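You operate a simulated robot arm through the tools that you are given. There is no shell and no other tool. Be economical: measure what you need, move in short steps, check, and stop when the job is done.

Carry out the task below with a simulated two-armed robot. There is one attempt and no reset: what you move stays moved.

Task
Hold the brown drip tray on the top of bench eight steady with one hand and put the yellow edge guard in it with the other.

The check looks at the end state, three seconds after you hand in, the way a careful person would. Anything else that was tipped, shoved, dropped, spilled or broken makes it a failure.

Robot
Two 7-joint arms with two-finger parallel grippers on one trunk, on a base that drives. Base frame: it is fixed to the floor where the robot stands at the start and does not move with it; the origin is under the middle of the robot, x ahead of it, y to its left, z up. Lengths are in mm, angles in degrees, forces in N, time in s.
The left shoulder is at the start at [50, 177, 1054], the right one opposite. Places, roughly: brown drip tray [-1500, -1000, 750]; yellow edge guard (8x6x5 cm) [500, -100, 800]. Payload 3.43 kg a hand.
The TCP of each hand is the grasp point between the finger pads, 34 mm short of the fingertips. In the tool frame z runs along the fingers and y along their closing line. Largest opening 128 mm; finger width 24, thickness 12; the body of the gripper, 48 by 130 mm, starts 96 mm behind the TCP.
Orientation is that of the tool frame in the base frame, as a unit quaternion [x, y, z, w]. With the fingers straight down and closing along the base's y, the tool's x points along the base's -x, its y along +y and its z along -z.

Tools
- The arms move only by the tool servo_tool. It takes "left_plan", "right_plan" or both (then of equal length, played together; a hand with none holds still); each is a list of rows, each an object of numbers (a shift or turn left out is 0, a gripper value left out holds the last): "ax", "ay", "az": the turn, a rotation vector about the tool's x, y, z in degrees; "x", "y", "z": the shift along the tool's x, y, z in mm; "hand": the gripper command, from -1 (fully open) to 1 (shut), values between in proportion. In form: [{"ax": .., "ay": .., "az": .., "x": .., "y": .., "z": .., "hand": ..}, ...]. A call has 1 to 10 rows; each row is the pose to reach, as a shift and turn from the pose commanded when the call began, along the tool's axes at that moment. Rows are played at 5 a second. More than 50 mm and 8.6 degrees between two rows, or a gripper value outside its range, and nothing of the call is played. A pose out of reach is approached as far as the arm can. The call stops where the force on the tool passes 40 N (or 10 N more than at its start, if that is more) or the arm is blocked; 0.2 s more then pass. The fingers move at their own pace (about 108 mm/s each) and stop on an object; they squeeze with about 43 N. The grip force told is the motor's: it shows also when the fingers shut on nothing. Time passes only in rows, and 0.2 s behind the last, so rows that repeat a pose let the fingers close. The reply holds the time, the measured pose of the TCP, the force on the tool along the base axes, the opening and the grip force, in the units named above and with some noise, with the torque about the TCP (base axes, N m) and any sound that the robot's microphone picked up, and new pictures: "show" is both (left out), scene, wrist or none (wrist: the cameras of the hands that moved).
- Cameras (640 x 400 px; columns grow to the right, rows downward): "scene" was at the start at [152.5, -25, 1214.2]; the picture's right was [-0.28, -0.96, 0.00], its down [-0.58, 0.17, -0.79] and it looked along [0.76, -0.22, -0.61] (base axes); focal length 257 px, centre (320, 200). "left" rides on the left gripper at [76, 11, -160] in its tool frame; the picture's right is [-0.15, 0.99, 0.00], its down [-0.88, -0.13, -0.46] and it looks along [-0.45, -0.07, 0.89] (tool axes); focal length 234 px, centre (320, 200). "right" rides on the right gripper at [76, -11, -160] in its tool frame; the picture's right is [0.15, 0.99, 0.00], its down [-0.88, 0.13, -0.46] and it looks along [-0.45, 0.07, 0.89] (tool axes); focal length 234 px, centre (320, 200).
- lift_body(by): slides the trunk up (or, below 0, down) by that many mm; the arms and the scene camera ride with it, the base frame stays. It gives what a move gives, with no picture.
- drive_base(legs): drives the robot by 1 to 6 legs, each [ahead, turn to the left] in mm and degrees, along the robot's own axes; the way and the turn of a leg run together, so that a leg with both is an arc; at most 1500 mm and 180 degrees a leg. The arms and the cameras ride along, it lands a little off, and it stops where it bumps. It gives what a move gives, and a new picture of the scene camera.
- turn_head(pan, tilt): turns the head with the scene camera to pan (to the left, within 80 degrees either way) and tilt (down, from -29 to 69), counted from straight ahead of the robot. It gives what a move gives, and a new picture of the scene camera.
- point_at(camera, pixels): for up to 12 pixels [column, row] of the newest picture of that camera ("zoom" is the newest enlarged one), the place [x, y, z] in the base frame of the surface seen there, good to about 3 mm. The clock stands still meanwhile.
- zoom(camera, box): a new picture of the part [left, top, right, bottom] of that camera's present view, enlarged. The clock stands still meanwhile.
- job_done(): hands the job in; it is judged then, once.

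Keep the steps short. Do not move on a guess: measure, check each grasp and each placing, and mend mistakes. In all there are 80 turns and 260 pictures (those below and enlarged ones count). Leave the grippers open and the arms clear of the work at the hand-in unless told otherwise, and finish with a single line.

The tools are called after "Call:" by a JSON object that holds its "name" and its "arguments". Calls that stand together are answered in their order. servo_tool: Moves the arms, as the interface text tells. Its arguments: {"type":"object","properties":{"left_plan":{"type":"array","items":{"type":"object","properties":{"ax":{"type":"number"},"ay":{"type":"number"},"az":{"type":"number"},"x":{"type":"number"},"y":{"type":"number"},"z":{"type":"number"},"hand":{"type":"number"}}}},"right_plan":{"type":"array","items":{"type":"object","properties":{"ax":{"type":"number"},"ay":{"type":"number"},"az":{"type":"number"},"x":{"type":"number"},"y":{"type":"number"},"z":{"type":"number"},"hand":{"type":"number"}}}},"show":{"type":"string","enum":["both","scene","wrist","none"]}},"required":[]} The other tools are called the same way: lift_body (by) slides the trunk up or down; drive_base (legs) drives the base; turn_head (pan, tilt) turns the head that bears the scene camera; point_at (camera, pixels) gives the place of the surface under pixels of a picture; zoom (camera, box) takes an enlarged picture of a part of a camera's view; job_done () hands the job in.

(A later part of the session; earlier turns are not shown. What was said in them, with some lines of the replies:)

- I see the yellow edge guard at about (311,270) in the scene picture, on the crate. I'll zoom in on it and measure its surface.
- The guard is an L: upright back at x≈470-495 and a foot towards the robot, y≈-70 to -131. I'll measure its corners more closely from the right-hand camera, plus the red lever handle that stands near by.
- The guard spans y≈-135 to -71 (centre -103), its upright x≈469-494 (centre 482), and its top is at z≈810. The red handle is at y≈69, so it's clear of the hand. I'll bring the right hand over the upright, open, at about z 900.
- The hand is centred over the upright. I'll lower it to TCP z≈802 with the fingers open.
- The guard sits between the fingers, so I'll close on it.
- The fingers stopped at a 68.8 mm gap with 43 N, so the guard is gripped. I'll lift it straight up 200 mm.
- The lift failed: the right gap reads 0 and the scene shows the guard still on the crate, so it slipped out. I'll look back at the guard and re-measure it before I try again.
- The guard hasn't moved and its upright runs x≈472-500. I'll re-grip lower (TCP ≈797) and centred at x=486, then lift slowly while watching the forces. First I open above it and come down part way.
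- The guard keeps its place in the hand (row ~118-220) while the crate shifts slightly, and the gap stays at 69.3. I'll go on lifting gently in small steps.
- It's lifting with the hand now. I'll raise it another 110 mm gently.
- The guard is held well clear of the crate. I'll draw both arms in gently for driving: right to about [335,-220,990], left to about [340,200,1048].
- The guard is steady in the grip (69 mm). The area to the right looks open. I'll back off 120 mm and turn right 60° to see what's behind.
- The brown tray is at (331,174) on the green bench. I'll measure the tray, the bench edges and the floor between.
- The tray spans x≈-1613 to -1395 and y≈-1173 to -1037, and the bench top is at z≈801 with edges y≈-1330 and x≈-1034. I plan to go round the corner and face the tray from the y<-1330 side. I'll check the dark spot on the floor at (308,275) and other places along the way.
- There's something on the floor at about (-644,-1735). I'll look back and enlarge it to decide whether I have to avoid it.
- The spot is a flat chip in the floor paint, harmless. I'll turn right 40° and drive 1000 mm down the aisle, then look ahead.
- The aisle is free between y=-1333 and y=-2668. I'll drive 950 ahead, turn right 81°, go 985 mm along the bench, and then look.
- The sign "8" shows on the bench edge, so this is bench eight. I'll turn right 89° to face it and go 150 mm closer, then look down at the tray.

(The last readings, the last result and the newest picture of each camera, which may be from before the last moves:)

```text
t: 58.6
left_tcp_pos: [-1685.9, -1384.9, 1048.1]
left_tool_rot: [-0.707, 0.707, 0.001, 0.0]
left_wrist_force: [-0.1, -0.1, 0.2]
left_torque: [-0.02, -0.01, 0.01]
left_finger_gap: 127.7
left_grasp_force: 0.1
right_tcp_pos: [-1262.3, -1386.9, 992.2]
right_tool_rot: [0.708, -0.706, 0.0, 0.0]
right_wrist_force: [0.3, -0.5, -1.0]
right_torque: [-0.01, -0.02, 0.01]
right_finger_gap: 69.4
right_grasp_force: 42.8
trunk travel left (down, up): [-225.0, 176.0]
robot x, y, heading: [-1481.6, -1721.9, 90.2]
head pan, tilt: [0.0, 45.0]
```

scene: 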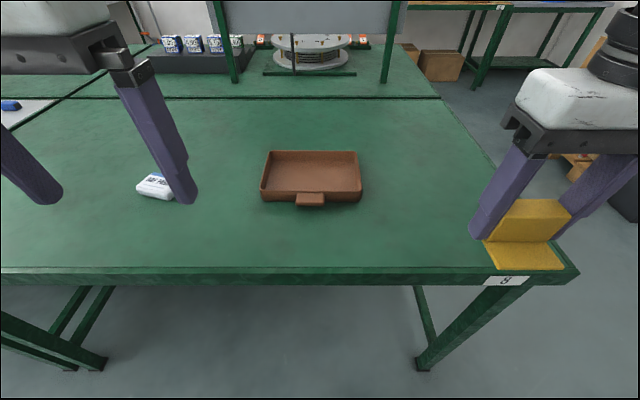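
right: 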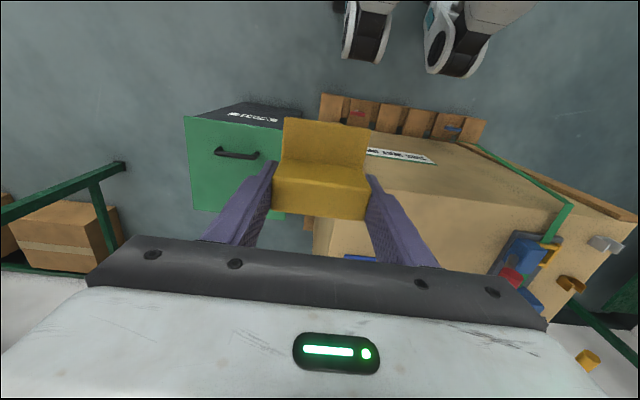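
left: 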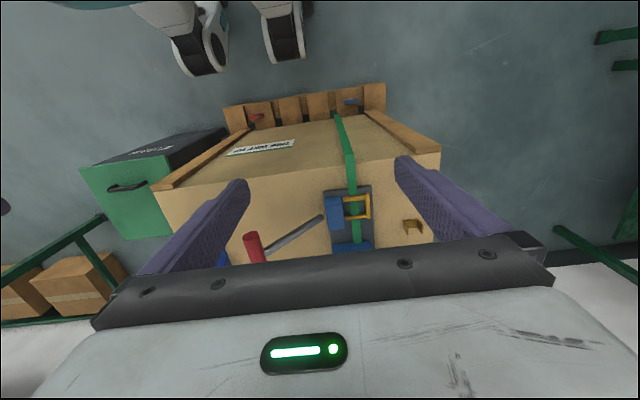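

The tray is straight ahead, with a small tab on its near wall at (310,199). A white box stands to its left at (155,187), which I must avoid. I'll enlarge the view and measure.

Call:
{"name": "zoom", "arguments": {"camera": "scene", "box": [240, 130, 380, 220]}}

Call:
{"name": "point_at", "arguments": {"camera": "zoom", "pixels": [[105, 270], [130, 95], [540, 95], [548, 265], [320, 170], [150, 250], [500, 250], [320, 320], [255, 310], [380, 310], [320, 95], [555, 180]]}}

Call:
{"name": "point_at", "arguments": {"camera": "scene", "pixels": [[138, 192], [168, 200], [155, 178], [180, 215], [400, 190], [310, 230]]}}

```text
4.44 times, centred on (310, 175) of scene
```

zoom: 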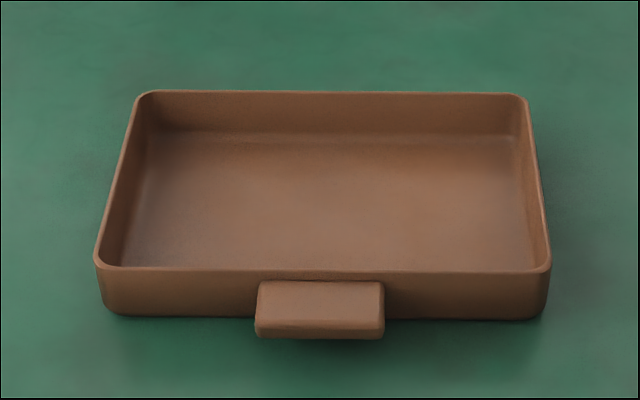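

```text
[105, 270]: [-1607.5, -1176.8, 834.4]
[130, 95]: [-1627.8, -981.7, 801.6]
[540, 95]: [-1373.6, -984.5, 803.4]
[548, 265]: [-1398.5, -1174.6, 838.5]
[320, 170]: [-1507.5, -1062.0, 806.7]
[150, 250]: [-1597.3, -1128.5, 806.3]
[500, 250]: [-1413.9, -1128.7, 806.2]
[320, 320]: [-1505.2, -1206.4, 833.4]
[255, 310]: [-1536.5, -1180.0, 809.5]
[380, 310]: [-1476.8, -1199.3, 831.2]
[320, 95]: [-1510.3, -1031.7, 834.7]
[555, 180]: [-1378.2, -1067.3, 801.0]
```

```text
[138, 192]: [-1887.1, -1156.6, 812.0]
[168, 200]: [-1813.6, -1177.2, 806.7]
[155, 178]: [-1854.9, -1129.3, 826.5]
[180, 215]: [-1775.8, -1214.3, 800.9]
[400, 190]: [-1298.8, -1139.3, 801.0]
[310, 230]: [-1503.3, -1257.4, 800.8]
```

Tray: rim x -1608 to -1397, y -1177 to -1031, rim z≈836, floor z≈806; the tab is at x -1536 to -1474. The base front is about 200 mm ahead of its axis and the bench edge 390 mm, so I can go 80 mm closer for comfortable reach.

Call:
{"name": "drive_base", "arguments": {"legs": [[80, 0]]}}

Call:
{"name": "point_at", "arguments": {"camera": "scene", "pixels": [[320, 200], [310, 190]]}}

```text
t: 59.6
left_tcp_pos: [-1685.9, -1303.6, 1047.2]
left_tool_rot: [-0.707, 0.707, 0.0, 0.0]
left_wrist_force: [-0.5, -0.3, 0.4]
left_torque: [-0.01, 0.06, 0.0]
left_finger_gap: 128.0
left_grasp_force: 0.0
right_tcp_pos: [-1260.4, -1304.6, 991.6]
right_tool_rot: [0.707, -0.707, 0.0, 0.0]
right_wrist_force: [0.4, 0.6, 0.1]
right_torque: [-0.06, 0.04, -0.02]
right_finger_gap: 69.4
right_grasp_force: 42.8
trunk travel left (down, up): [-225.0, 176.0]
robot x, y, heading: [-1482.5, -1643.7, 90.0]
head pan, tilt: [0.0, 45.0]
```

scene: 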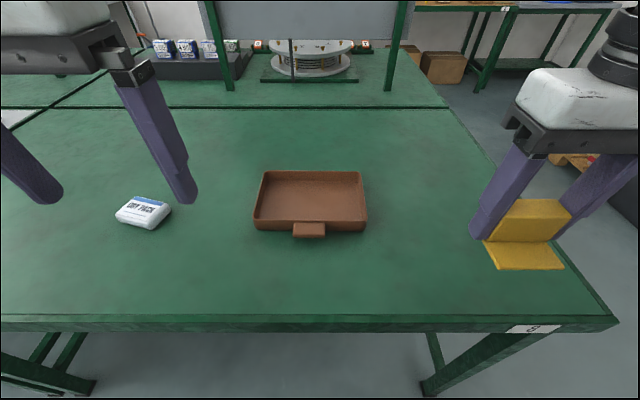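

```text
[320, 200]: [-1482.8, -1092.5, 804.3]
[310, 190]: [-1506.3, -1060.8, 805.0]
```

I'll turn the left hand 90° so it can pinch the near wall left of the tab (x≈-1580) with its camera pointing away, moving it over there at the same time, still high.

Call:
{"name": "servo_tool", "arguments": {"left_plan": [{"az": 8, "x": -13, "y": -10}, {"az": 16, "x": -26, "y": -20}, {"az": 24, "x": -39, "y": -30}, {"az": 32, "x": -52, "y": -40}, {"az": 40, "x": -65, "y": -50}, {"az": 48, "x": -78, "y": -60}, {"az": 56, "x": -91, "y": -70}, {"az": 64, "x": -104, "y": -80}, {"az": 72, "x": -117, "y": -90}, {"az": 80, "x": -130, "y": -105}], "show": "both"}}

```text
t: 61.8
left_tcp_pos: [-1548.2, -1272.2, 1024.2]
left_tool_rot: [-0.09, 0.996, 0.002, 0.001]
left_wrist_force: [-0.5, 0.3, 0.4]
left_torque: [-0.01, -0.02, 0.01]
left_finger_gap: 127.9
left_grasp_force: 0.1
left hand out of reach, approached as far as the arm can: row 8, 9, 10
right_tcp_pos: [-1260.7, -1305.2, 992.0]
right_tool_rot: [-0.707, 0.707, 0.0, 0.0]
right_wrist_force: [0.2, 0.2, -0.9]
right_torque: [0.0, -0.02, 0.01]
right_finger_gap: 69.3
right_grasp_force: 42.8
trunk travel left (down, up): [-225.0, 176.0]
robot x, y, heading: [-1483.4, -1643.6, 90.0]
head pan, tilt: [0.0, 45.0]
```

scene: 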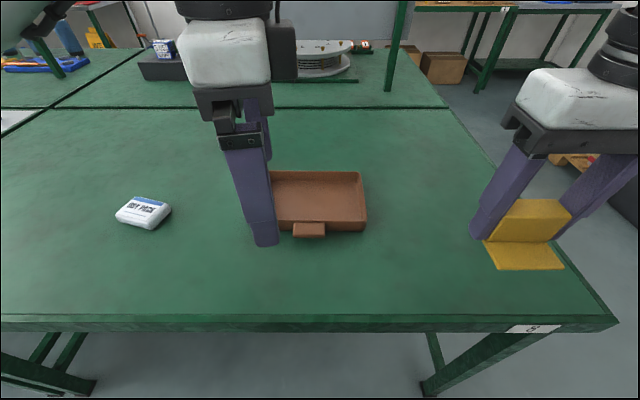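
left: 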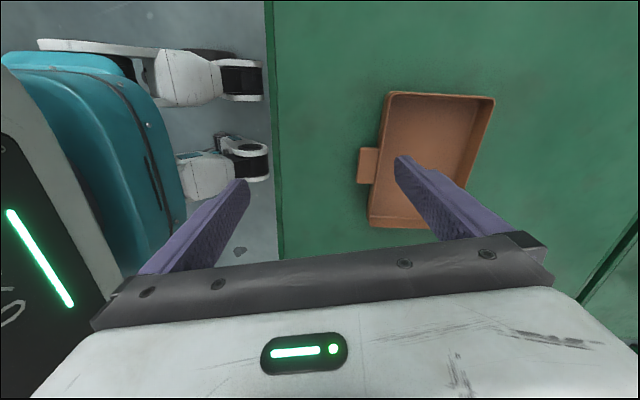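

The reach ran out at this height with that turn. I'll lower the left hand 90 mm (tips stay ≥70 mm above the rim) and see whether it comes into reach.

Call:
{"name": "servo_tool", "arguments": {"left_plan": [{"z": 20}, {"z": 40}, {"z": 60}, {"z": 80}, {"z": 80}], "show": "scene"}}

```text
t: 63.0
left_tcp_pos: [-1547.6, -1271.4, 945.5]
left_tool_rot: [-0.088, 0.996, 0.0, 0.0]
left_wrist_force: [0.6, 1.0, -0.1]
left_torque: [-0.01, 0.0, 0.01]
left_finger_gap: 128.0
left_grasp_force: 0.1
right_tcp_pos: [-1261.9, -1306.6, 992.7]
right_tool_rot: [-0.707, 0.707, 0.0, 0.0]
right_wrist_force: [-1.5, -0.4, -0.3]
right_torque: [-0.02, 0.01, 0.02]
right_finger_gap: 69.2
right_grasp_force: 43.0
trunk travel left (down, up): [-225.0, 176.0]
robot x, y, heading: [-1484.5, -1637.6, 90.0]
head pan, tilt: [0.0, 45.0]
```

scene: 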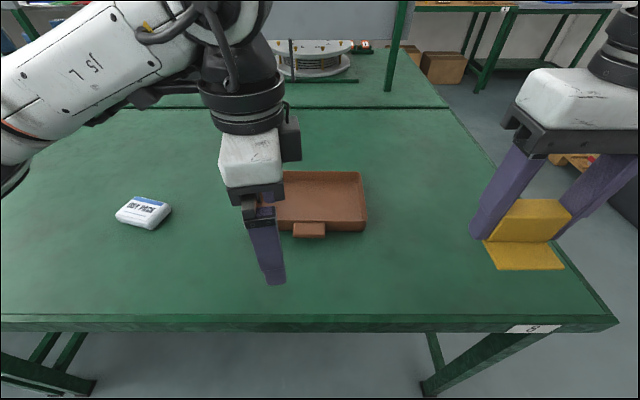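

It's in reach now at z≈945. I'll finish the turn (10°) and move over the near wall at (-1580,-1173).

Call:
{"name": "servo_tool", "arguments": {"left_plan": [{"x": 3, "y": 20, "az": 3}, {"x": 6, "y": 40, "az": 6}, {"x": 9, "y": 60, "az": 9}, {"x": 12, "y": 80, "az": 10}, {"x": 14, "y": 102, "az": 10}, {"x": 14, "y": 102, "az": 10}], "show": "both"}}

```text
t: 64.4
left_tcp_pos: [-1545.3, -1309.8, 945.7]
left_tool_rot: [-0.002, 1.0, 0.001, 0.0]
left_wrist_force: [0.1, -0.5, 0.1]
left_torque: [0.01, 0.02, 0.04]
left_finger_gap: 128.0
left_grasp_force: 0.0
left hand out of reach, approached as far as the arm can: row 1, 2, 3, 4, 5, 6
right_tcp_pos: [-1260.7, -1306.1, 991.8]
right_tool_rot: [-0.707, 0.707, 0.0, 0.0]
right_wrist_force: [0.9, -0.2, -0.7]
right_torque: [-0.01, -0.01, 0.01]
right_finger_gap: 69.3
right_grasp_force: 42.6
trunk travel left (down, up): [-225.0, 176.0]
robot x, y, heading: [-1484.4, -1642.9, 90.1]
head pan, tilt: [0.0, 45.0]
```

scene: 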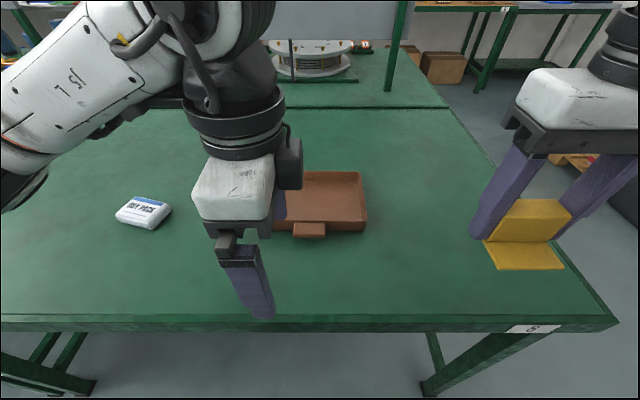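
left: 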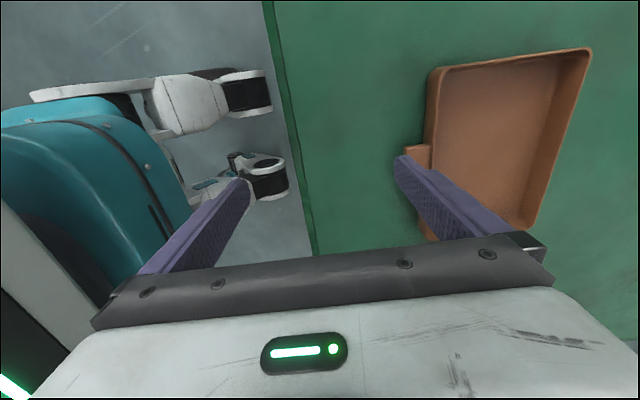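

The wrist's turn limit gets in the way. A better plan is for the left hand, unturned, to pinch the left short wall near its front end (-1605,-1145) while the right hand places further back. I'll turn the left hand back and raise it a little.

Call:
{"name": "servo_tool", "arguments": {"left_plan": [{"az": -8}, {"az": -16, "x": 5, "z": -5}, {"az": -24, "x": 10, "y": 10, "z": -10}, {"az": -32, "x": 20, "y": 25, "z": -15}, {"az": -40, "x": 30, "y": 40, "z": -20}, {"az": -48, "x": 40, "y": 55, "z": -20}, {"az": -56, "x": 50, "y": 75, "z": -20}, {"az": -64, "x": 55, "y": 95, "z": -20}, {"az": -72, "x": 60, "y": 115, "z": -20}, {"az": -80, "x": 60, "y": 135, "z": -20}], "show": "none"}}

```text
t: 66.6
left_tcp_pos: [-1604.5, -1176.9, 962.2]
left_tool_rot: [-0.644, 0.765, 0.0, 0.0]
left_wrist_force: [0.5, -0.5, -0.4]
left_torque: [0.0, 0.02, 0.0]
left_finger_gap: 128.0
left_grasp_force: 0.1
right_tcp_pos: [-1261.1, -1304.7, 991.8]
right_tool_rot: [0.708, -0.706, 0.0, -0.001]
right_wrist_force: [0.2, -1.1, -0.3]
right_torque: [0.0, 0.03, 0.0]
right_finger_gap: 69.2
right_grasp_force: 43.1
trunk travel left (down, up): [-225.0, 176.0]
robot x, y, heading: [-1485.5, -1643.1, 90.0]
head pan, tilt: [0.0, 45.0]
```

Call:
{"name": "servo_tool", "arguments": {"left_plan": [{"az": -5, "x": -16, "y": 3, "hand": -0.5}, {"az": -10, "x": -31.5, "y": 5.4, "hand": 0}, {"az": -10, "x": -31.5, "y": 5.4, "hand": 0}], "show": "both"}}

Call:
{"name": "zoom", "arguments": {"camera": "left", "box": [220, 60, 420, 240]}}

```text
t: 67.4
left_tcp_pos: [-1603.0, -1145.9, 961.0]
left_tool_rot: [0.707, -0.707, -0.001, 0.0]
left_wrist_force: [0.7, 0.0, 0.2]
left_torque: [0.01, 0.03, 0.0]
left_finger_gap: 63.9
left_grasp_force: 0.0
right_tcp_pos: [-1261.4, -1304.4, 991.3]
right_tool_rot: [-0.707, 0.707, -0.001, 0.0]
right_wrist_force: [-0.5, -0.2, -0.1]
right_torque: [0.02, 0.04, -0.02]
right_finger_gap: 69.1
right_grasp_force: 42.7
trunk travel left (down, up): [-225.0, 176.0]
robot x, y, heading: [-1482.8, -1641.9, 90.0]
head pan, tilt: [0.0, 45.0]
```

scene: 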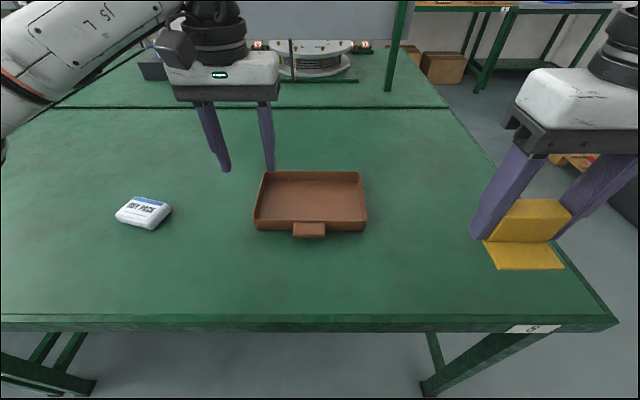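
left: 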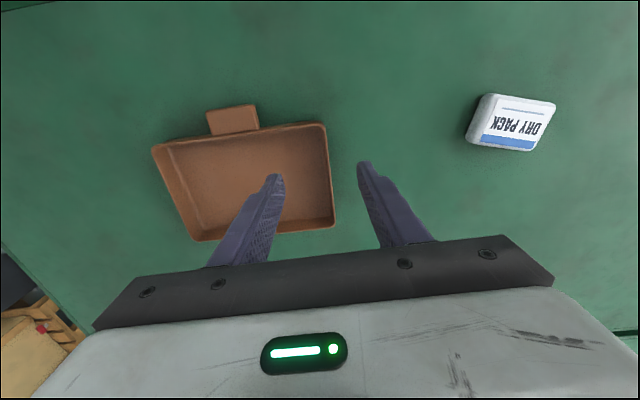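

```text
2.22 times, centred on (320, 150) of left
```

zoom: 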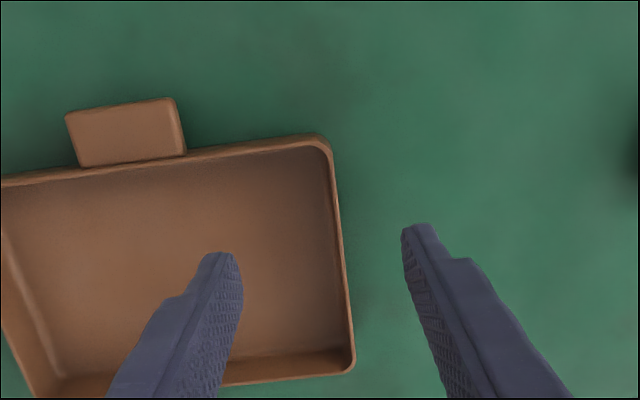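

The open fingers straddle the left wall. I'll measure the wall's rim exactly from the wrist view.

Call:
{"name": "point_at", "arguments": {"camera": "zoom", "pixels": [[332, 170], [337, 210], [341, 250], [346, 290], [326, 230], [350, 240], [333, 255], [352, 360], [316, 138]]}}

```text
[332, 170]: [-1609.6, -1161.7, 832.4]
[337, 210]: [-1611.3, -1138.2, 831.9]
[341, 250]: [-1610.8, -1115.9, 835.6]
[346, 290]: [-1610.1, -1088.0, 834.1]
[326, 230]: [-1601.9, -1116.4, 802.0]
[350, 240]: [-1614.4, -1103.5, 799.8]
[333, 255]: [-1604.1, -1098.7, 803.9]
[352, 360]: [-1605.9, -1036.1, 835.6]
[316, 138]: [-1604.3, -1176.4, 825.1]
```

The wall is at x≈-1609. I'll shift 6 mm left and lower to TCP z≈850 (tips ≈816, above the tray floor).

Call:
{"name": "servo_tool", "arguments": {"left_plan": [{"y": 6}, {"y": 6, "z": 30}, {"y": 6, "z": 60}, {"y": 6, "z": 85}, {"y": 6, "z": 100}, {"y": 6, "z": 110}], "show": "both"}}

Call:
{"name": "zoom", "arguments": {"camera": "left", "box": [220, 60, 420, 240]}}

```text
t: 68.8
left_tcp_pos: [-1610.6, -1145.1, 851.8]
left_tool_rot: [-0.707, 0.707, 0.0, 0.0]
left_wrist_force: [0.0, 0.3, -0.3]
left_torque: [-0.02, 0.0, 0.0]
left_finger_gap: 64.2
left_grasp_force: 0.1
right_tcp_pos: [-1260.9, -1305.5, 990.8]
right_tool_rot: [-0.707, 0.707, 0.0, 0.001]
right_wrist_force: [-0.1, -0.1, -0.3]
right_torque: [0.02, -0.01, 0.0]
right_finger_gap: 69.2
right_grasp_force: 43.4
trunk travel left (down, up): [-225.0, 176.0]
robot x, y, heading: [-1480.4, -1643.9, 89.9]
head pan, tilt: [0.0, 45.0]
```

scene: 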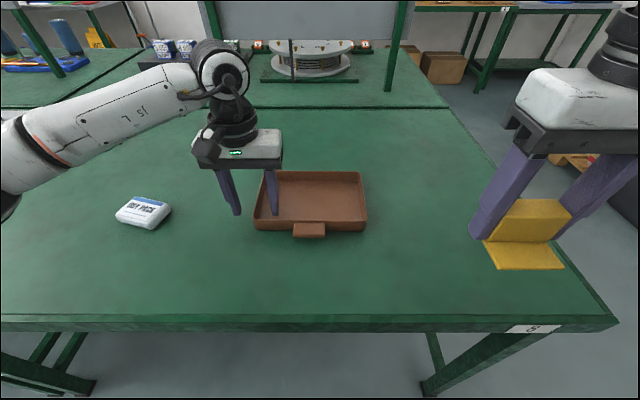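
left: 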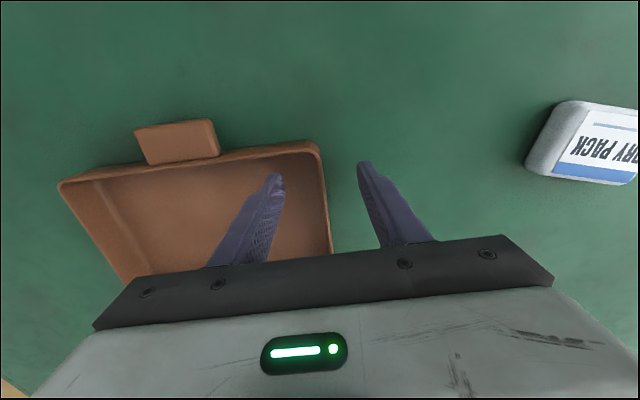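

```text
2.22 times, centred on (320, 150) of left
```

zoom: 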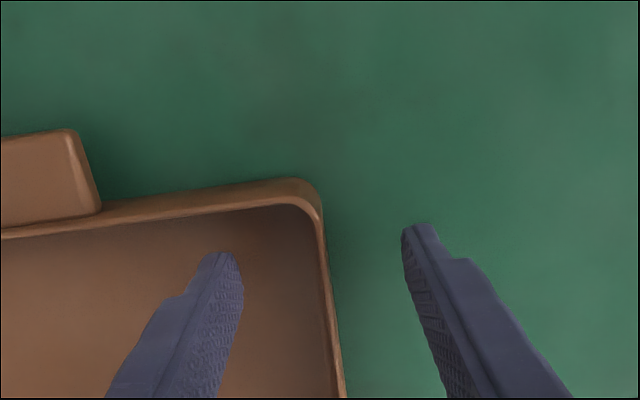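

The wall is centred between the fingers (col ~328, between 238 and 405). I'll close gently.

Call:
{"name": "servo_tool", "arguments": {"left_plan": [{"hand": 0.3}, {"hand": 0.6}, {"hand": 0.75}, {"hand": 0.85}, {"hand": 0.92}, {"hand": 1}, {"hand": 1}], "show": "both"}}

```text
t: 70.4
left_tcp_pos: [-1610.7, -1145.3, 850.4]
left_tool_rot: [0.707, -0.707, 0.0, -0.001]
left_wrist_force: [-0.4, -0.4, -0.4]
left_torque: [-0.02, 0.01, -0.21]
left_finger_gap: 2.1
left_grasp_force: 36.8
right_tcp_pos: [-1260.3, -1305.0, 992.4]
right_tool_rot: [0.707, -0.707, 0.001, 0.0]
right_wrist_force: [0.0, -0.5, -0.7]
right_torque: [-0.01, -0.01, 0.0]
right_finger_gap: 69.4
right_grasp_force: 42.9
trunk travel left (down, up): [-225.0, 176.0]
robot x, y, heading: [-1482.9, -1642.3, 90.0]
head pan, tilt: [0.0, 45.0]
```

scene: 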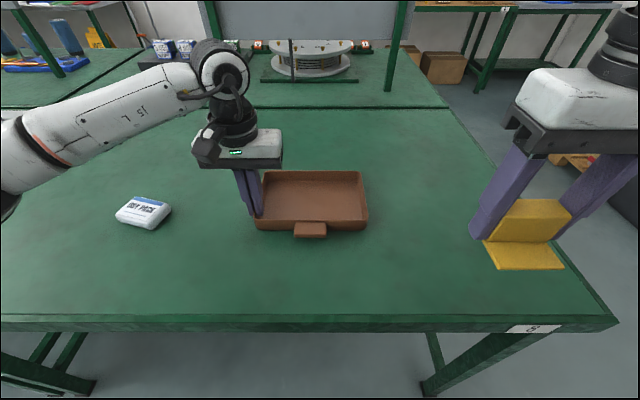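
left: 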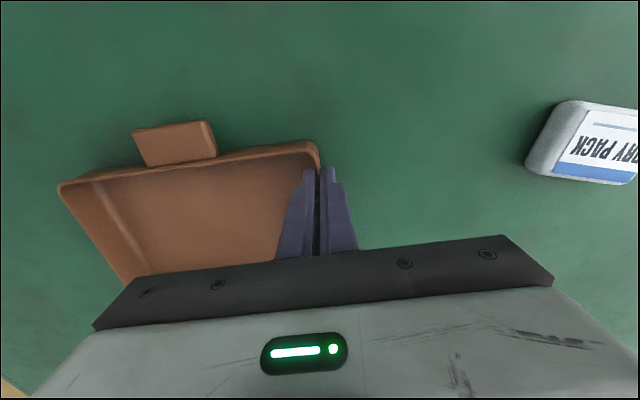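

The gap reads 2.1 mm at 36.8 N, with a small torque. I'll enlarge the view to confirm the wall is really between the pads.

Call:
{"name": "zoom", "arguments": {"camera": "left", "box": [260, 120, 380, 240]}}

Call:
{"name": "zoom", "arguments": {"camera": "scene", "box": [210, 140, 390, 260]}}

```text
3.33 times, centred on (320, 180) of left
```

zoom: 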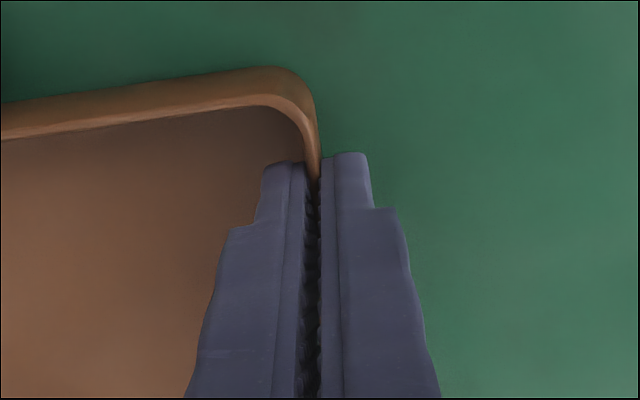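

```text
3.33 times, centred on (300, 200) of scene
```

zoom: 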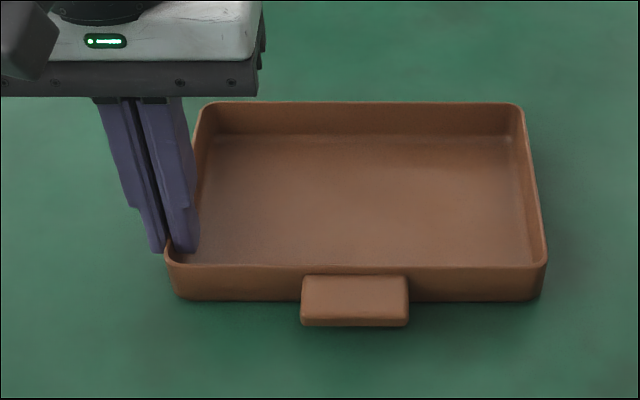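

The wall is firmly between the pads. Now the right hand carries the guard gently over the tray towards (-1480,-1078), staying at z≈991. First half:

Call:
{"name": "servo_tool", "arguments": {"right_plan": [{"x": -5, "y": 5}, {"x": -15, "y": 14}, {"x": -28, "y": 27}, {"x": -43, "y": 41}, {"x": -58, "y": 56}, {"x": -73, "y": 70}, {"x": -88, "y": 85}, {"x": -101, "y": 97}, {"x": -110, "y": 106}, {"x": -114, "y": 110}], "show": "none"}}

Call:
{"name": "servo_tool", "arguments": {"right_plan": [{"x": -5, "y": 5}, {"x": -15, "y": 14}, {"x": -28, "y": 27}, {"x": -43, "y": 41}, {"x": -58, "y": 56}, {"x": -73, "y": 70}, {"x": -88, "y": 85}, {"x": -101, "y": 97}, {"x": -109, "y": 106}, {"x": -113, "y": 110}], "show": "both"}}

```text
t: 72.6
left_tcp_pos: [-1610.1, -1144.6, 851.7]
left_tool_rot: [0.707, -0.707, -0.001, 0.0]
left_wrist_force: [0.4, 0.0, -0.7]
left_torque: [-0.07, 0.05, -0.11]
left_finger_gap: 2.3
left_grasp_force: 36.7
right_tcp_pos: [-1371.0, -1192.1, 989.8]
right_tool_rot: [-0.707, 0.707, 0.0, 0.001]
right_wrist_force: [0.1, 0.5, -0.5]
right_torque: [0.0, 0.0, -0.01]
right_finger_gap: 69.2
right_grasp_force: 42.6
trunk travel left (down, up): [-225.0, 176.0]
robot x, y, heading: [-1482.4, -1642.1, 90.0]
head pan, tilt: [0.0, 45.0]
```

```text
t: 74.8
left_tcp_pos: [-1610.7, -1145.0, 850.9]
left_tool_rot: [-0.707, 0.707, 0.0, 0.0]
left_wrist_force: [0.0, -0.9, -0.1]
left_torque: [-0.04, 0.01, -0.06]
left_finger_gap: 2.3
left_grasp_force: 36.7
right_tcp_pos: [-1481.2, -1078.6, 992.6]
right_tool_rot: [0.708, -0.707, 0.0, 0.0]
right_wrist_force: [0.0, -0.5, -0.1]
right_torque: [0.01, 0.01, -0.02]
right_finger_gap: 69.3
right_grasp_force: 42.7
trunk travel left (down, up): [-225.0, 176.0]
robot x, y, heading: [-1484.0, -1644.5, 90.1]
head pan, tilt: [0.0, 45.0]
```

scene: 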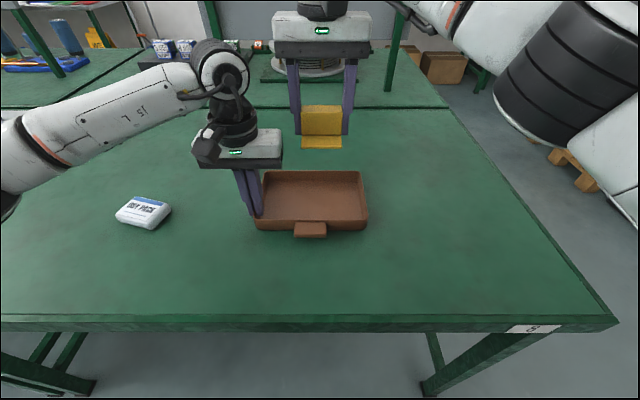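
right: 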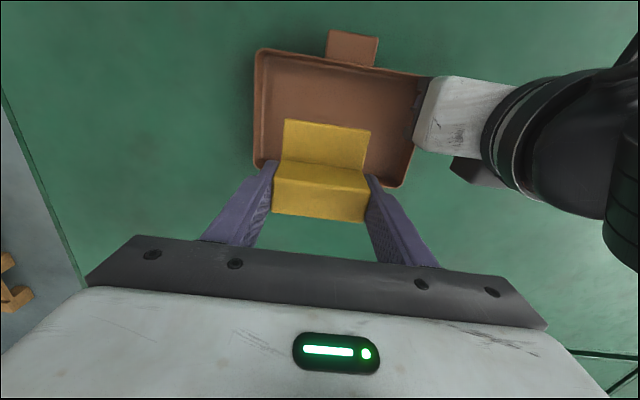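

The guard sits straight in the grip above the tray. I'll check tray wall positions and the guard's extents from the right wrist view before lowering.

Call:
{"name": "zoom", "arguments": {"camera": "right", "box": [240, 30, 440, 230]}}

Call:
{"name": "point_at", "arguments": {"camera": "right", "pixels": [[262, 100], [255, 140], [258, 165], [400, 184], [330, 68], [320, 90], [288, 122], [365, 130], [276, 200], [362, 215], [282, 160], [320, 203]]}}

Call:
{"name": "point_at", "arguments": {"camera": "scene", "pixels": [[300, 171], [350, 171], [365, 205], [362, 190], [303, 147], [340, 147], [303, 137], [340, 137]]}}

```text
2.00 times, centred on (340, 130) of right
```

zoom: 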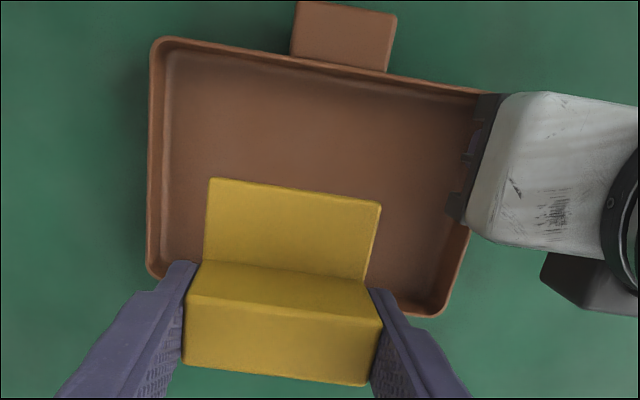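

```text
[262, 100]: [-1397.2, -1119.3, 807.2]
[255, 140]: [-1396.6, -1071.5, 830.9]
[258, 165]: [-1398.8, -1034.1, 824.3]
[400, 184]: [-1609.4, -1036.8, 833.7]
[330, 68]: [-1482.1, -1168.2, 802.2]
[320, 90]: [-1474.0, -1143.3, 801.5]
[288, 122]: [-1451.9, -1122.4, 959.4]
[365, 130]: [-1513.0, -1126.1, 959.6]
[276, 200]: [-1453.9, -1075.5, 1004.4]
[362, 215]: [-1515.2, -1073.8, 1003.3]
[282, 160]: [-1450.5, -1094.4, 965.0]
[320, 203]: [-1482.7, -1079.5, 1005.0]
```

```text
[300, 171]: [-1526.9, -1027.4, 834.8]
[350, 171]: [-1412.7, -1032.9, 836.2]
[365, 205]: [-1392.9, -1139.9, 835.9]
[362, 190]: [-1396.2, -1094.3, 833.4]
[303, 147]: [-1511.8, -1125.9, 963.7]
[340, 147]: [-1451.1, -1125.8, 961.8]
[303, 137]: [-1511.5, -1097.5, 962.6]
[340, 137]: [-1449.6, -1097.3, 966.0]
```

The guard spans x -1514 to -1449 and y -1127 to about -1065; tray inside is x -1602 to -1402, y -1170 to -1037. I'll shift 6 mm right and 4 mm back for hand clearance and lower gently to z≈857.

Call:
{"name": "servo_tool", "arguments": {"right_plan": [{"x": -4, "y": -6, "z": 5}, {"x": -4, "y": -7, "z": 16}, {"x": -4, "y": -7, "z": 32}, {"x": -4, "y": -7, "z": 50}, {"x": -4, "y": -7, "z": 68}, {"x": -4, "y": -7, "z": 86}, {"x": -4, "y": -7, "z": 104}, {"x": -4, "y": -7, "z": 120}, {"x": -4, "y": -7, "z": 130}, {"x": -4, "y": -7, "z": 135}], "show": "both"}}

```text
t: 77.0
left_tcp_pos: [-1610.8, -1146.4, 850.7]
left_tool_rot: [0.707, -0.707, 0.0, 0.0]
left_wrist_force: [-1.2, -1.3, 1.1]
left_torque: [-0.04, 0.02, -0.07]
left_finger_gap: 2.2
left_grasp_force: 36.8
right_tcp_pos: [-1473.8, -1074.3, 856.8]
right_tool_rot: [0.707, -0.707, 0.0, 0.0]
right_wrist_force: [-0.1, -0.5, -0.7]
right_torque: [-0.04, 0.01, 0.03]
right_finger_gap: 69.5
right_grasp_force: 42.8
trunk travel left (down, up): [-225.0, 176.0]
robot x, y, heading: [-1483.2, -1642.3, 89.9]
head pan, tilt: [0.0, 45.0]
```

scene: 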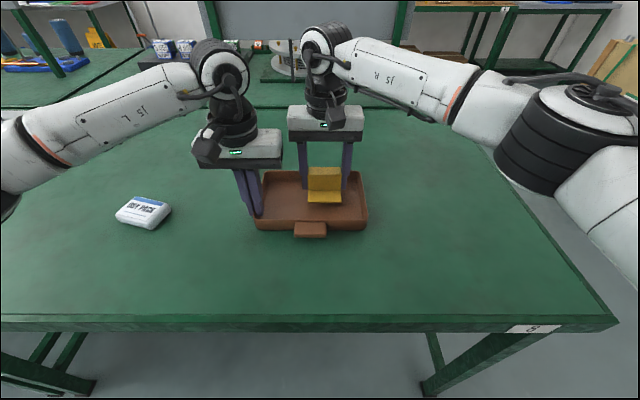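
right: 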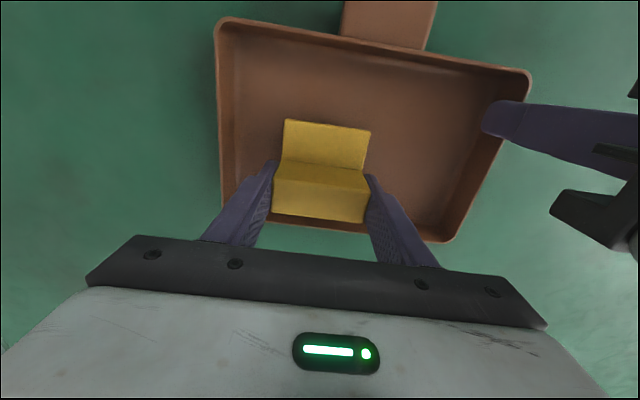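

It's inside the walls with clear space around. I'll lower the last ~13 mm in small steps, watching for touch.

Call:
{"name": "servo_tool", "arguments": {"right_plan": [{"z": 3}, {"z": 6}, {"z": 8}, {"z": 10}, {"z": 11}, {"z": 12}, {"z": 13}], "show": "wrist"}}

Call:
{"name": "zoom", "arguments": {"camera": "scene", "box": [230, 140, 390, 240]}}

Call:
{"name": "point_at", "arguments": {"camera": "zoom", "pixels": [[310, 225], [430, 225], [370, 240], [370, 220], [500, 240], [200, 250], [370, 260]]}}

```text
t: 78.6
left_tcp_pos: [-1611.0, -1144.1, 850.7]
left_tool_rot: [0.707, -0.707, -0.001, 0.0]
left_wrist_force: [-0.8, -1.0, 0.7]
left_torque: [-0.02, -0.02, -0.07]
left_finger_gap: 2.1
left_grasp_force: 37.1
right_tcp_pos: [-1474.2, -1075.6, 844.0]
right_tool_rot: [-0.707, 0.707, 0.0, 0.0]
right_wrist_force: [0.0, 0.1, -0.4]
right_torque: [0.02, 0.03, -0.02]
right_finger_gap: 69.1
right_grasp_force: 43.1
trunk travel left (down, up): [-225.0, 176.0]
robot x, y, heading: [-1483.9, -1642.5, 90.2]
head pan, tilt: [0.0, 45.0]
```

right: 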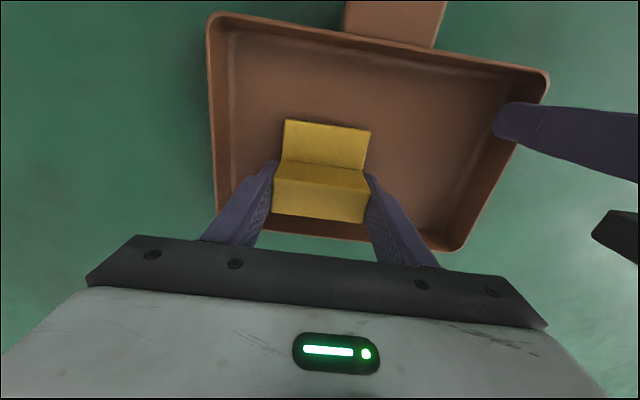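

```text
4.00 times, centred on (310, 190) of scene
```

zoom: 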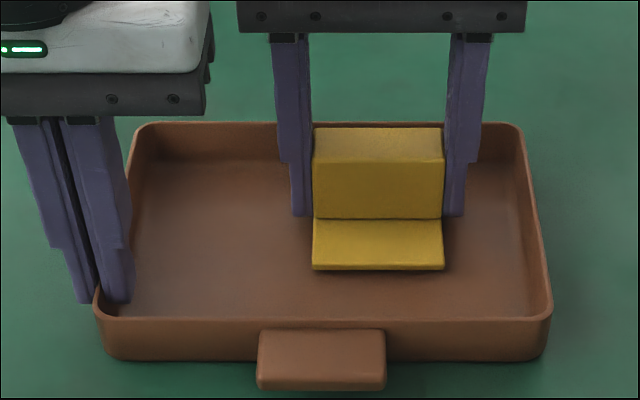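

```text
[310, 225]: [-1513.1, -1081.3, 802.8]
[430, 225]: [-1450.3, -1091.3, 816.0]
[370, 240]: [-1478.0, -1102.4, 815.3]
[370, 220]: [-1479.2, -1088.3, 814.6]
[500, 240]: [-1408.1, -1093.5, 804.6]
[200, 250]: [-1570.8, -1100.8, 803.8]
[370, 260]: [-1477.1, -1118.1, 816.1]
```

The foot's top reads 815.5; it's about 6.5 thick and the tray floor is ≈804, so about 4-5 mm remain. I'll go on in 1 mm steps.

Call:
{"name": "servo_tool", "arguments": {"right_plan": [{"z": 1}, {"z": 2}, {"z": 3}, {"z": 4}, {"z": 4}], "show": "none"}}

Call:
{"name": "point_at", "arguments": {"camera": "scene", "pixels": [[318, 200], [325, 200], [330, 199], [280, 205], [350, 200]]}}

```text
t: 79.8
left_tcp_pos: [-1611.3, -1145.3, 850.5]
left_tool_rot: [-0.707, 0.707, 0.0, -0.001]
left_wrist_force: [0.2, -0.4, 0.0]
left_torque: [0.02, 0.01, -0.07]
left_finger_gap: 2.6
left_grasp_force: 37.1
right_tcp_pos: [-1474.1, -1074.6, 839.8]
right_tool_rot: [0.707, -0.707, 0.0, 0.0]
right_wrist_force: [0.7, 0.2, 0.6]
right_torque: [0.03, 0.0, 0.04]
right_finger_gap: 69.0
right_grasp_force: 43.4
trunk travel left (down, up): [-225.0, 176.0]
robot x, y, heading: [-1485.1, -1641.5, 90.0]
head pan, tilt: [0.0, 45.0]
```

```text
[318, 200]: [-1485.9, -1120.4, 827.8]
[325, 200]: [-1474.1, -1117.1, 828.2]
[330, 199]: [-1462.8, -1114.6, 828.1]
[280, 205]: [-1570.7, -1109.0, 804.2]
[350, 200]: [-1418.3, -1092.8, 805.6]
```

By these readings the foot is now at most about 1 mm above the tray floor. I'll do two more 0.7 mm steps to feel the contact.

Call:
{"name": "servo_tool", "arguments": {"right_plan": [{"z": 0.7}, {"z": 1.4}, {"z": 1.4}], "show": "scene"}}

Call:
{"name": "zoom", "arguments": {"camera": "scene", "box": [230, 140, 390, 240]}}

Call:
{"name": "point_at", "arguments": {"camera": "zoom", "pixels": [[350, 245], [380, 245], [410, 245], [500, 240], [200, 250]]}}

```text
t: 80.6
left_tcp_pos: [-1610.5, -1144.8, 851.3]
left_tool_rot: [0.708, -0.706, -0.001, 0.0]
left_wrist_force: [1.8, 2.5, -3.3]
left_torque: [-0.13, -0.02, 0.04]
left_finger_gap: 2.4
left_grasp_force: 37.2
right_tcp_pos: [-1473.9, -1074.7, 840.1]
right_tool_rot: [0.708, -0.706, -0.001, 0.0]
right_wrist_force: [-1.2, -2.4, 11.2]
right_torque: [-0.36, -0.09, 0.02]
right_finger_gap: 69.2
right_grasp_force: 42.8
trunk travel left (down, up): [-225.0, 176.0]
robot x, y, heading: [-1484.7, -1640.7, 90.3]
head pan, tilt: [0.0, 45.0]
```

scene: 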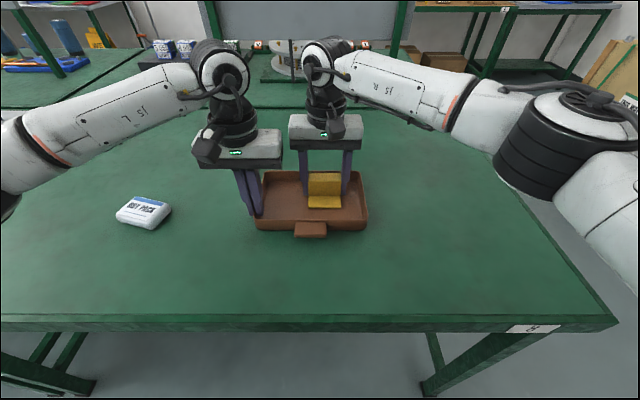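

```text
4.00 times, centred on (310, 190) of scene
```

zoom: 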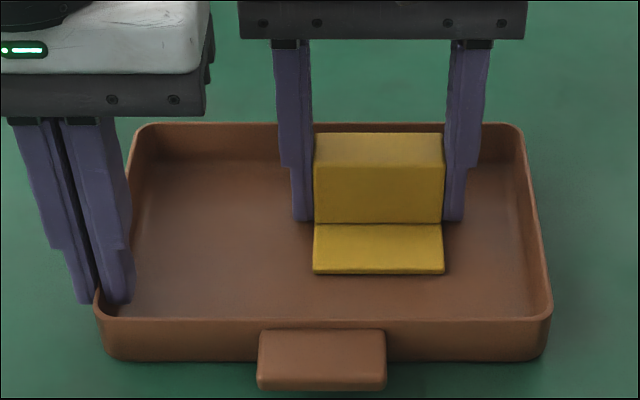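

```text
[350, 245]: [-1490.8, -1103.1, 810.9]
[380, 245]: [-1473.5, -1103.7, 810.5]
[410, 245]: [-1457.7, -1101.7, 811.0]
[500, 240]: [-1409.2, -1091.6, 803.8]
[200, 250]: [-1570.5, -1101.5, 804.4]
```

It touched down: 11 N upward, foot top 811 over floor 804. I'll ease off 1 mm and open the right fingers slowly to ~93 mm, keeping 15 mm off the tray wall, while the left keeps holding.

Call:
{"name": "servo_tool", "arguments": {"right_plan": [{"z": -1}, {"z": -1, "hand": 0}, {"z": -1, "hand": -0.1}, {"z": -1, "hand": -0.2}, {"z": -1, "hand": -0.32}, {"z": -1, "hand": -0.45}, {"z": -1, "hand": -0.45}], "show": "wrist"}}

Call:
{"name": "servo_tool", "arguments": {"right_plan": [{"z": -5}, {"z": -15}, {"z": -30}, {"z": -50}, {"z": -75}, {"z": -100}, {"z": -125}, {"z": -150}], "show": "both"}}

```text
t: 82.2
left_tcp_pos: [-1610.1, -1145.8, 850.5]
left_tool_rot: [0.707, -0.707, 0.0, 0.0]
left_wrist_force: [-1.3, -1.4, -0.4]
left_torque: [0.02, 0.01, -0.04]
left_finger_gap: 2.4
left_grasp_force: 37.0
right_tcp_pos: [-1473.9, -1074.2, 839.5]
right_tool_rot: [0.708, -0.707, 0.0, -0.001]
right_wrist_force: [0.1, 0.0, -0.3]
right_torque: [0.04, 0.03, 0.04]
right_finger_gap: 92.6
right_grasp_force: 0.1
trunk travel left (down, up): [-225.0, 176.0]
robot x, y, heading: [-1485.8, -1640.8, 90.0]
head pan, tilt: [0.0, 45.0]
```

right: 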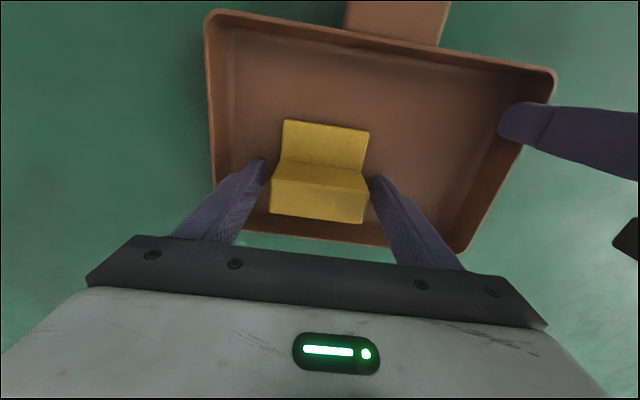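

```text
t: 84.0
left_tcp_pos: [-1610.3, -1144.3, 851.3]
left_tool_rot: [0.707, -0.707, 0.0, 0.0]
left_wrist_force: [-0.1, -1.6, 0.2]
left_torque: [0.14, -0.01, 0.04]
left_finger_gap: 2.3
left_grasp_force: 37.2
right_tcp_pos: [-1475.8, -1075.1, 989.8]
right_tool_rot: [-0.707, 0.707, 0.0, -0.001]
right_wrist_force: [-0.2, 0.0, -0.5]
right_torque: [0.0, 0.01, 0.02]
right_finger_gap: 93.0
right_grasp_force: 0.0
trunk travel left (down, up): [-225.0, 176.0]
robot x, y, heading: [-1482.9, -1643.3, 90.2]
head pan, tilt: [0.0, 45.0]
```

scene: 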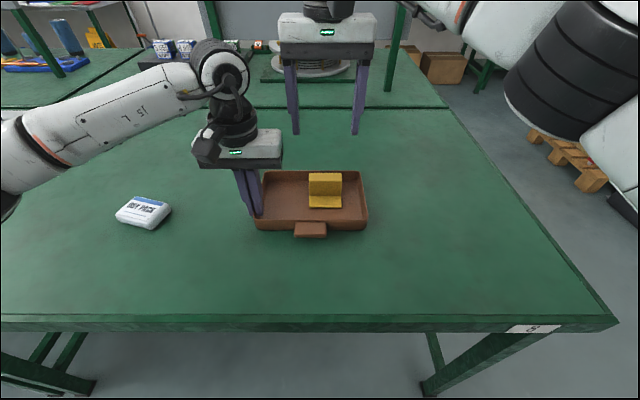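
right: 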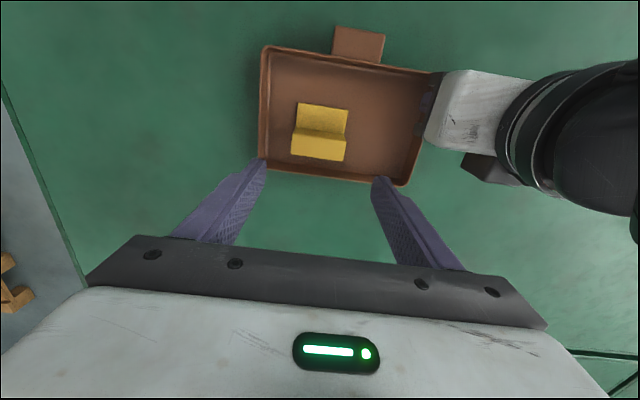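

The guard stands flat in the tray and the right hand is clear. Now I'll open the left fingers slowly (to ~60 mm), lift straight up, and move the right hand back to the side.

Call:
{"name": "servo_tool", "arguments": {"left_plan": [{"hand": 0.9}, {"hand": 0.75}, {"hand": 0.55}, {"hand": 0.3}, {"hand": 0.1}, {"hand": 0.1}], "show": "none"}}

Call:
{"name": "servo_tool", "arguments": {"left_plan": [{"z": -5}, {"z": -15}, {"z": -30}, {"z": -50}, {"z": -80}, {"z": -110}, {"z": -140}, {"z": -165}], "right_plan": [{"y": -10}, {"y": -30, "x": 10}, {"y": -60, "x": 30}, {"y": -90, "x": 60}, {"y": -120, "x": 90}, {"y": -150, "x": 120}, {"y": -180, "x": 150}, {"y": -205, "x": 180, "hand": -1}], "show": "scene"}}

```text
t: 85.4
left_tcp_pos: [-1609.8, -1144.9, 850.6]
left_tool_rot: [-0.706, 0.708, 0.0, 0.0]
left_wrist_force: [-0.2, 0.1, 0.0]
left_torque: [0.0, -0.02, 0.02]
left_finger_gap: 57.4
left_grasp_force: 0.0
right_tcp_pos: [-1473.9, -1075.6, 988.3]
right_tool_rot: [-0.707, 0.707, 0.001, 0.0]
right_wrist_force: [0.0, -0.1, -0.4]
right_torque: [0.02, -0.02, 0.04]
right_finger_gap: 92.6
right_grasp_force: 0.1
trunk travel left (down, up): [-225.0, 176.0]
robot x, y, heading: [-1485.7, -1643.7, 89.9]
head pan, tilt: [0.0, 45.0]
```

```text
t: 87.2
left_tcp_pos: [-1608.3, -1142.8, 1018.4]
left_tool_rot: [0.707, -0.707, 0.0, 0.0]
left_wrist_force: [0.2, 0.5, 0.4]
left_torque: [0.02, -0.01, -0.03]
left_finger_gap: 57.8
left_grasp_force: 0.1
right_tcp_pos: [-1267.8, -1255.6, 989.2]
right_tool_rot: [0.708, -0.706, 0.0, 0.0]
right_wrist_force: [0.0, -0.9, 0.1]
right_torque: [0.0, 0.04, 0.01]
right_finger_gap: 127.7
right_grasp_force: 0.2
trunk travel left (down, up): [-225.0, 176.0]
robot x, y, heading: [-1483.9, -1643.2, 90.0]
head pan, tilt: [0.0, 45.0]
```

scene: 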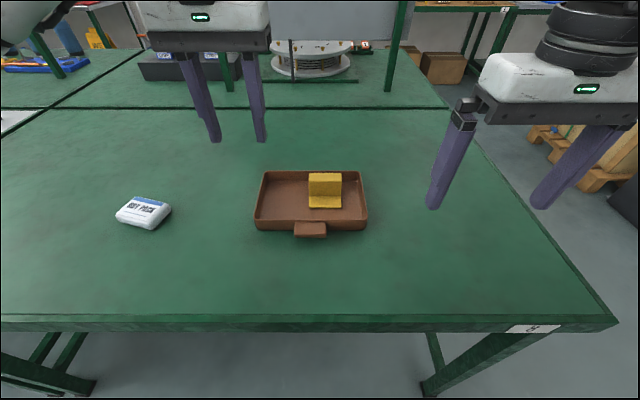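

I'll draw the left hand back and open it, then take a last close look.

Call:
{"name": "servo_tool", "arguments": {"left_plan": [{"x": 20, "z": -5}, {"x": 50, "y": 20, "z": -15}, {"x": 80, "y": 40, "z": -25}, {"x": 110, "y": 60, "z": -30}, {"x": 140, "y": 75, "z": -30, "hand": -1}, {"x": 150, "y": 80, "z": -30, "hand": -1}, {"x": 150, "y": 80, "z": -30, "hand": -1}], "show": "scene"}}

Call:
{"name": "zoom", "arguments": {"camera": "scene", "box": [230, 140, 390, 240]}}

Call:
{"name": "point_at", "arguments": {"camera": "zoom", "pixels": [[105, 310], [545, 310], [350, 245], [410, 245], [370, 150], [320, 360]]}}

```text
t: 88.8
left_tcp_pos: [-1690.5, -1294.0, 1047.4]
left_tool_rot: [-0.706, 0.708, 0.0, 0.0]
left_wrist_force: [-0.2, 0.5, -0.7]
left_torque: [-0.01, 0.02, 0.03]
left_finger_gap: 128.1
left_grasp_force: 0.0
right_tcp_pos: [-1268.1, -1254.2, 988.2]
right_tool_rot: [-0.707, 0.707, 0.0, 0.0]
right_wrist_force: [1.0, -1.2, -0.1]
right_torque: [0.01, 0.02, 0.02]
right_finger_gap: 127.9
right_grasp_force: 0.0
trunk travel left (down, up): [-225.0, 176.0]
robot x, y, heading: [-1480.4, -1643.0, 90.2]
head pan, tilt: [0.0, 45.0]
```

scene: 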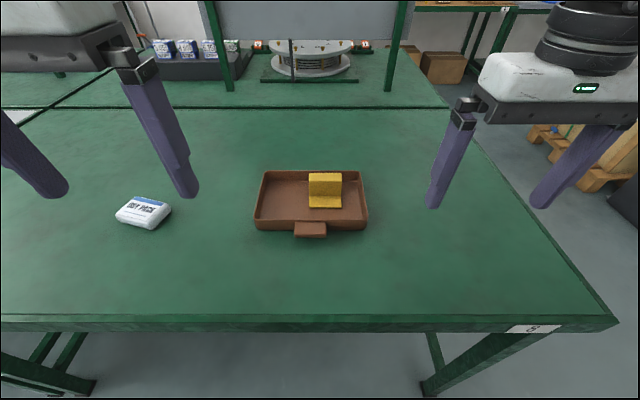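

```text
4.00 times, centred on (310, 190) of scene
```

zoom: 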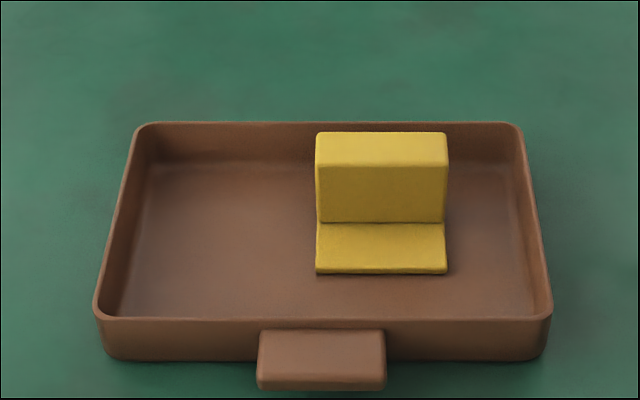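

```text
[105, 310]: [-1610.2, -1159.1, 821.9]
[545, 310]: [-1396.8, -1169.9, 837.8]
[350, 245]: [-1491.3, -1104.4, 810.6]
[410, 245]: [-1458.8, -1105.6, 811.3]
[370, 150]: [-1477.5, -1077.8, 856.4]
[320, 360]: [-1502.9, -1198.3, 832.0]
```

The guard rests flat in the tray, the tray is where it was, and both hands are open and clear, so I'm handing in.

Call:
{"name": "job_done", "arguments": {}}

```text
The job is handed in.
```

The yellow edge guard is resting flat in the brown drip tray on bench eight; the left hand held the tray steady while the right hand placed it, after a first grip slipped at the crate without moving the guard.
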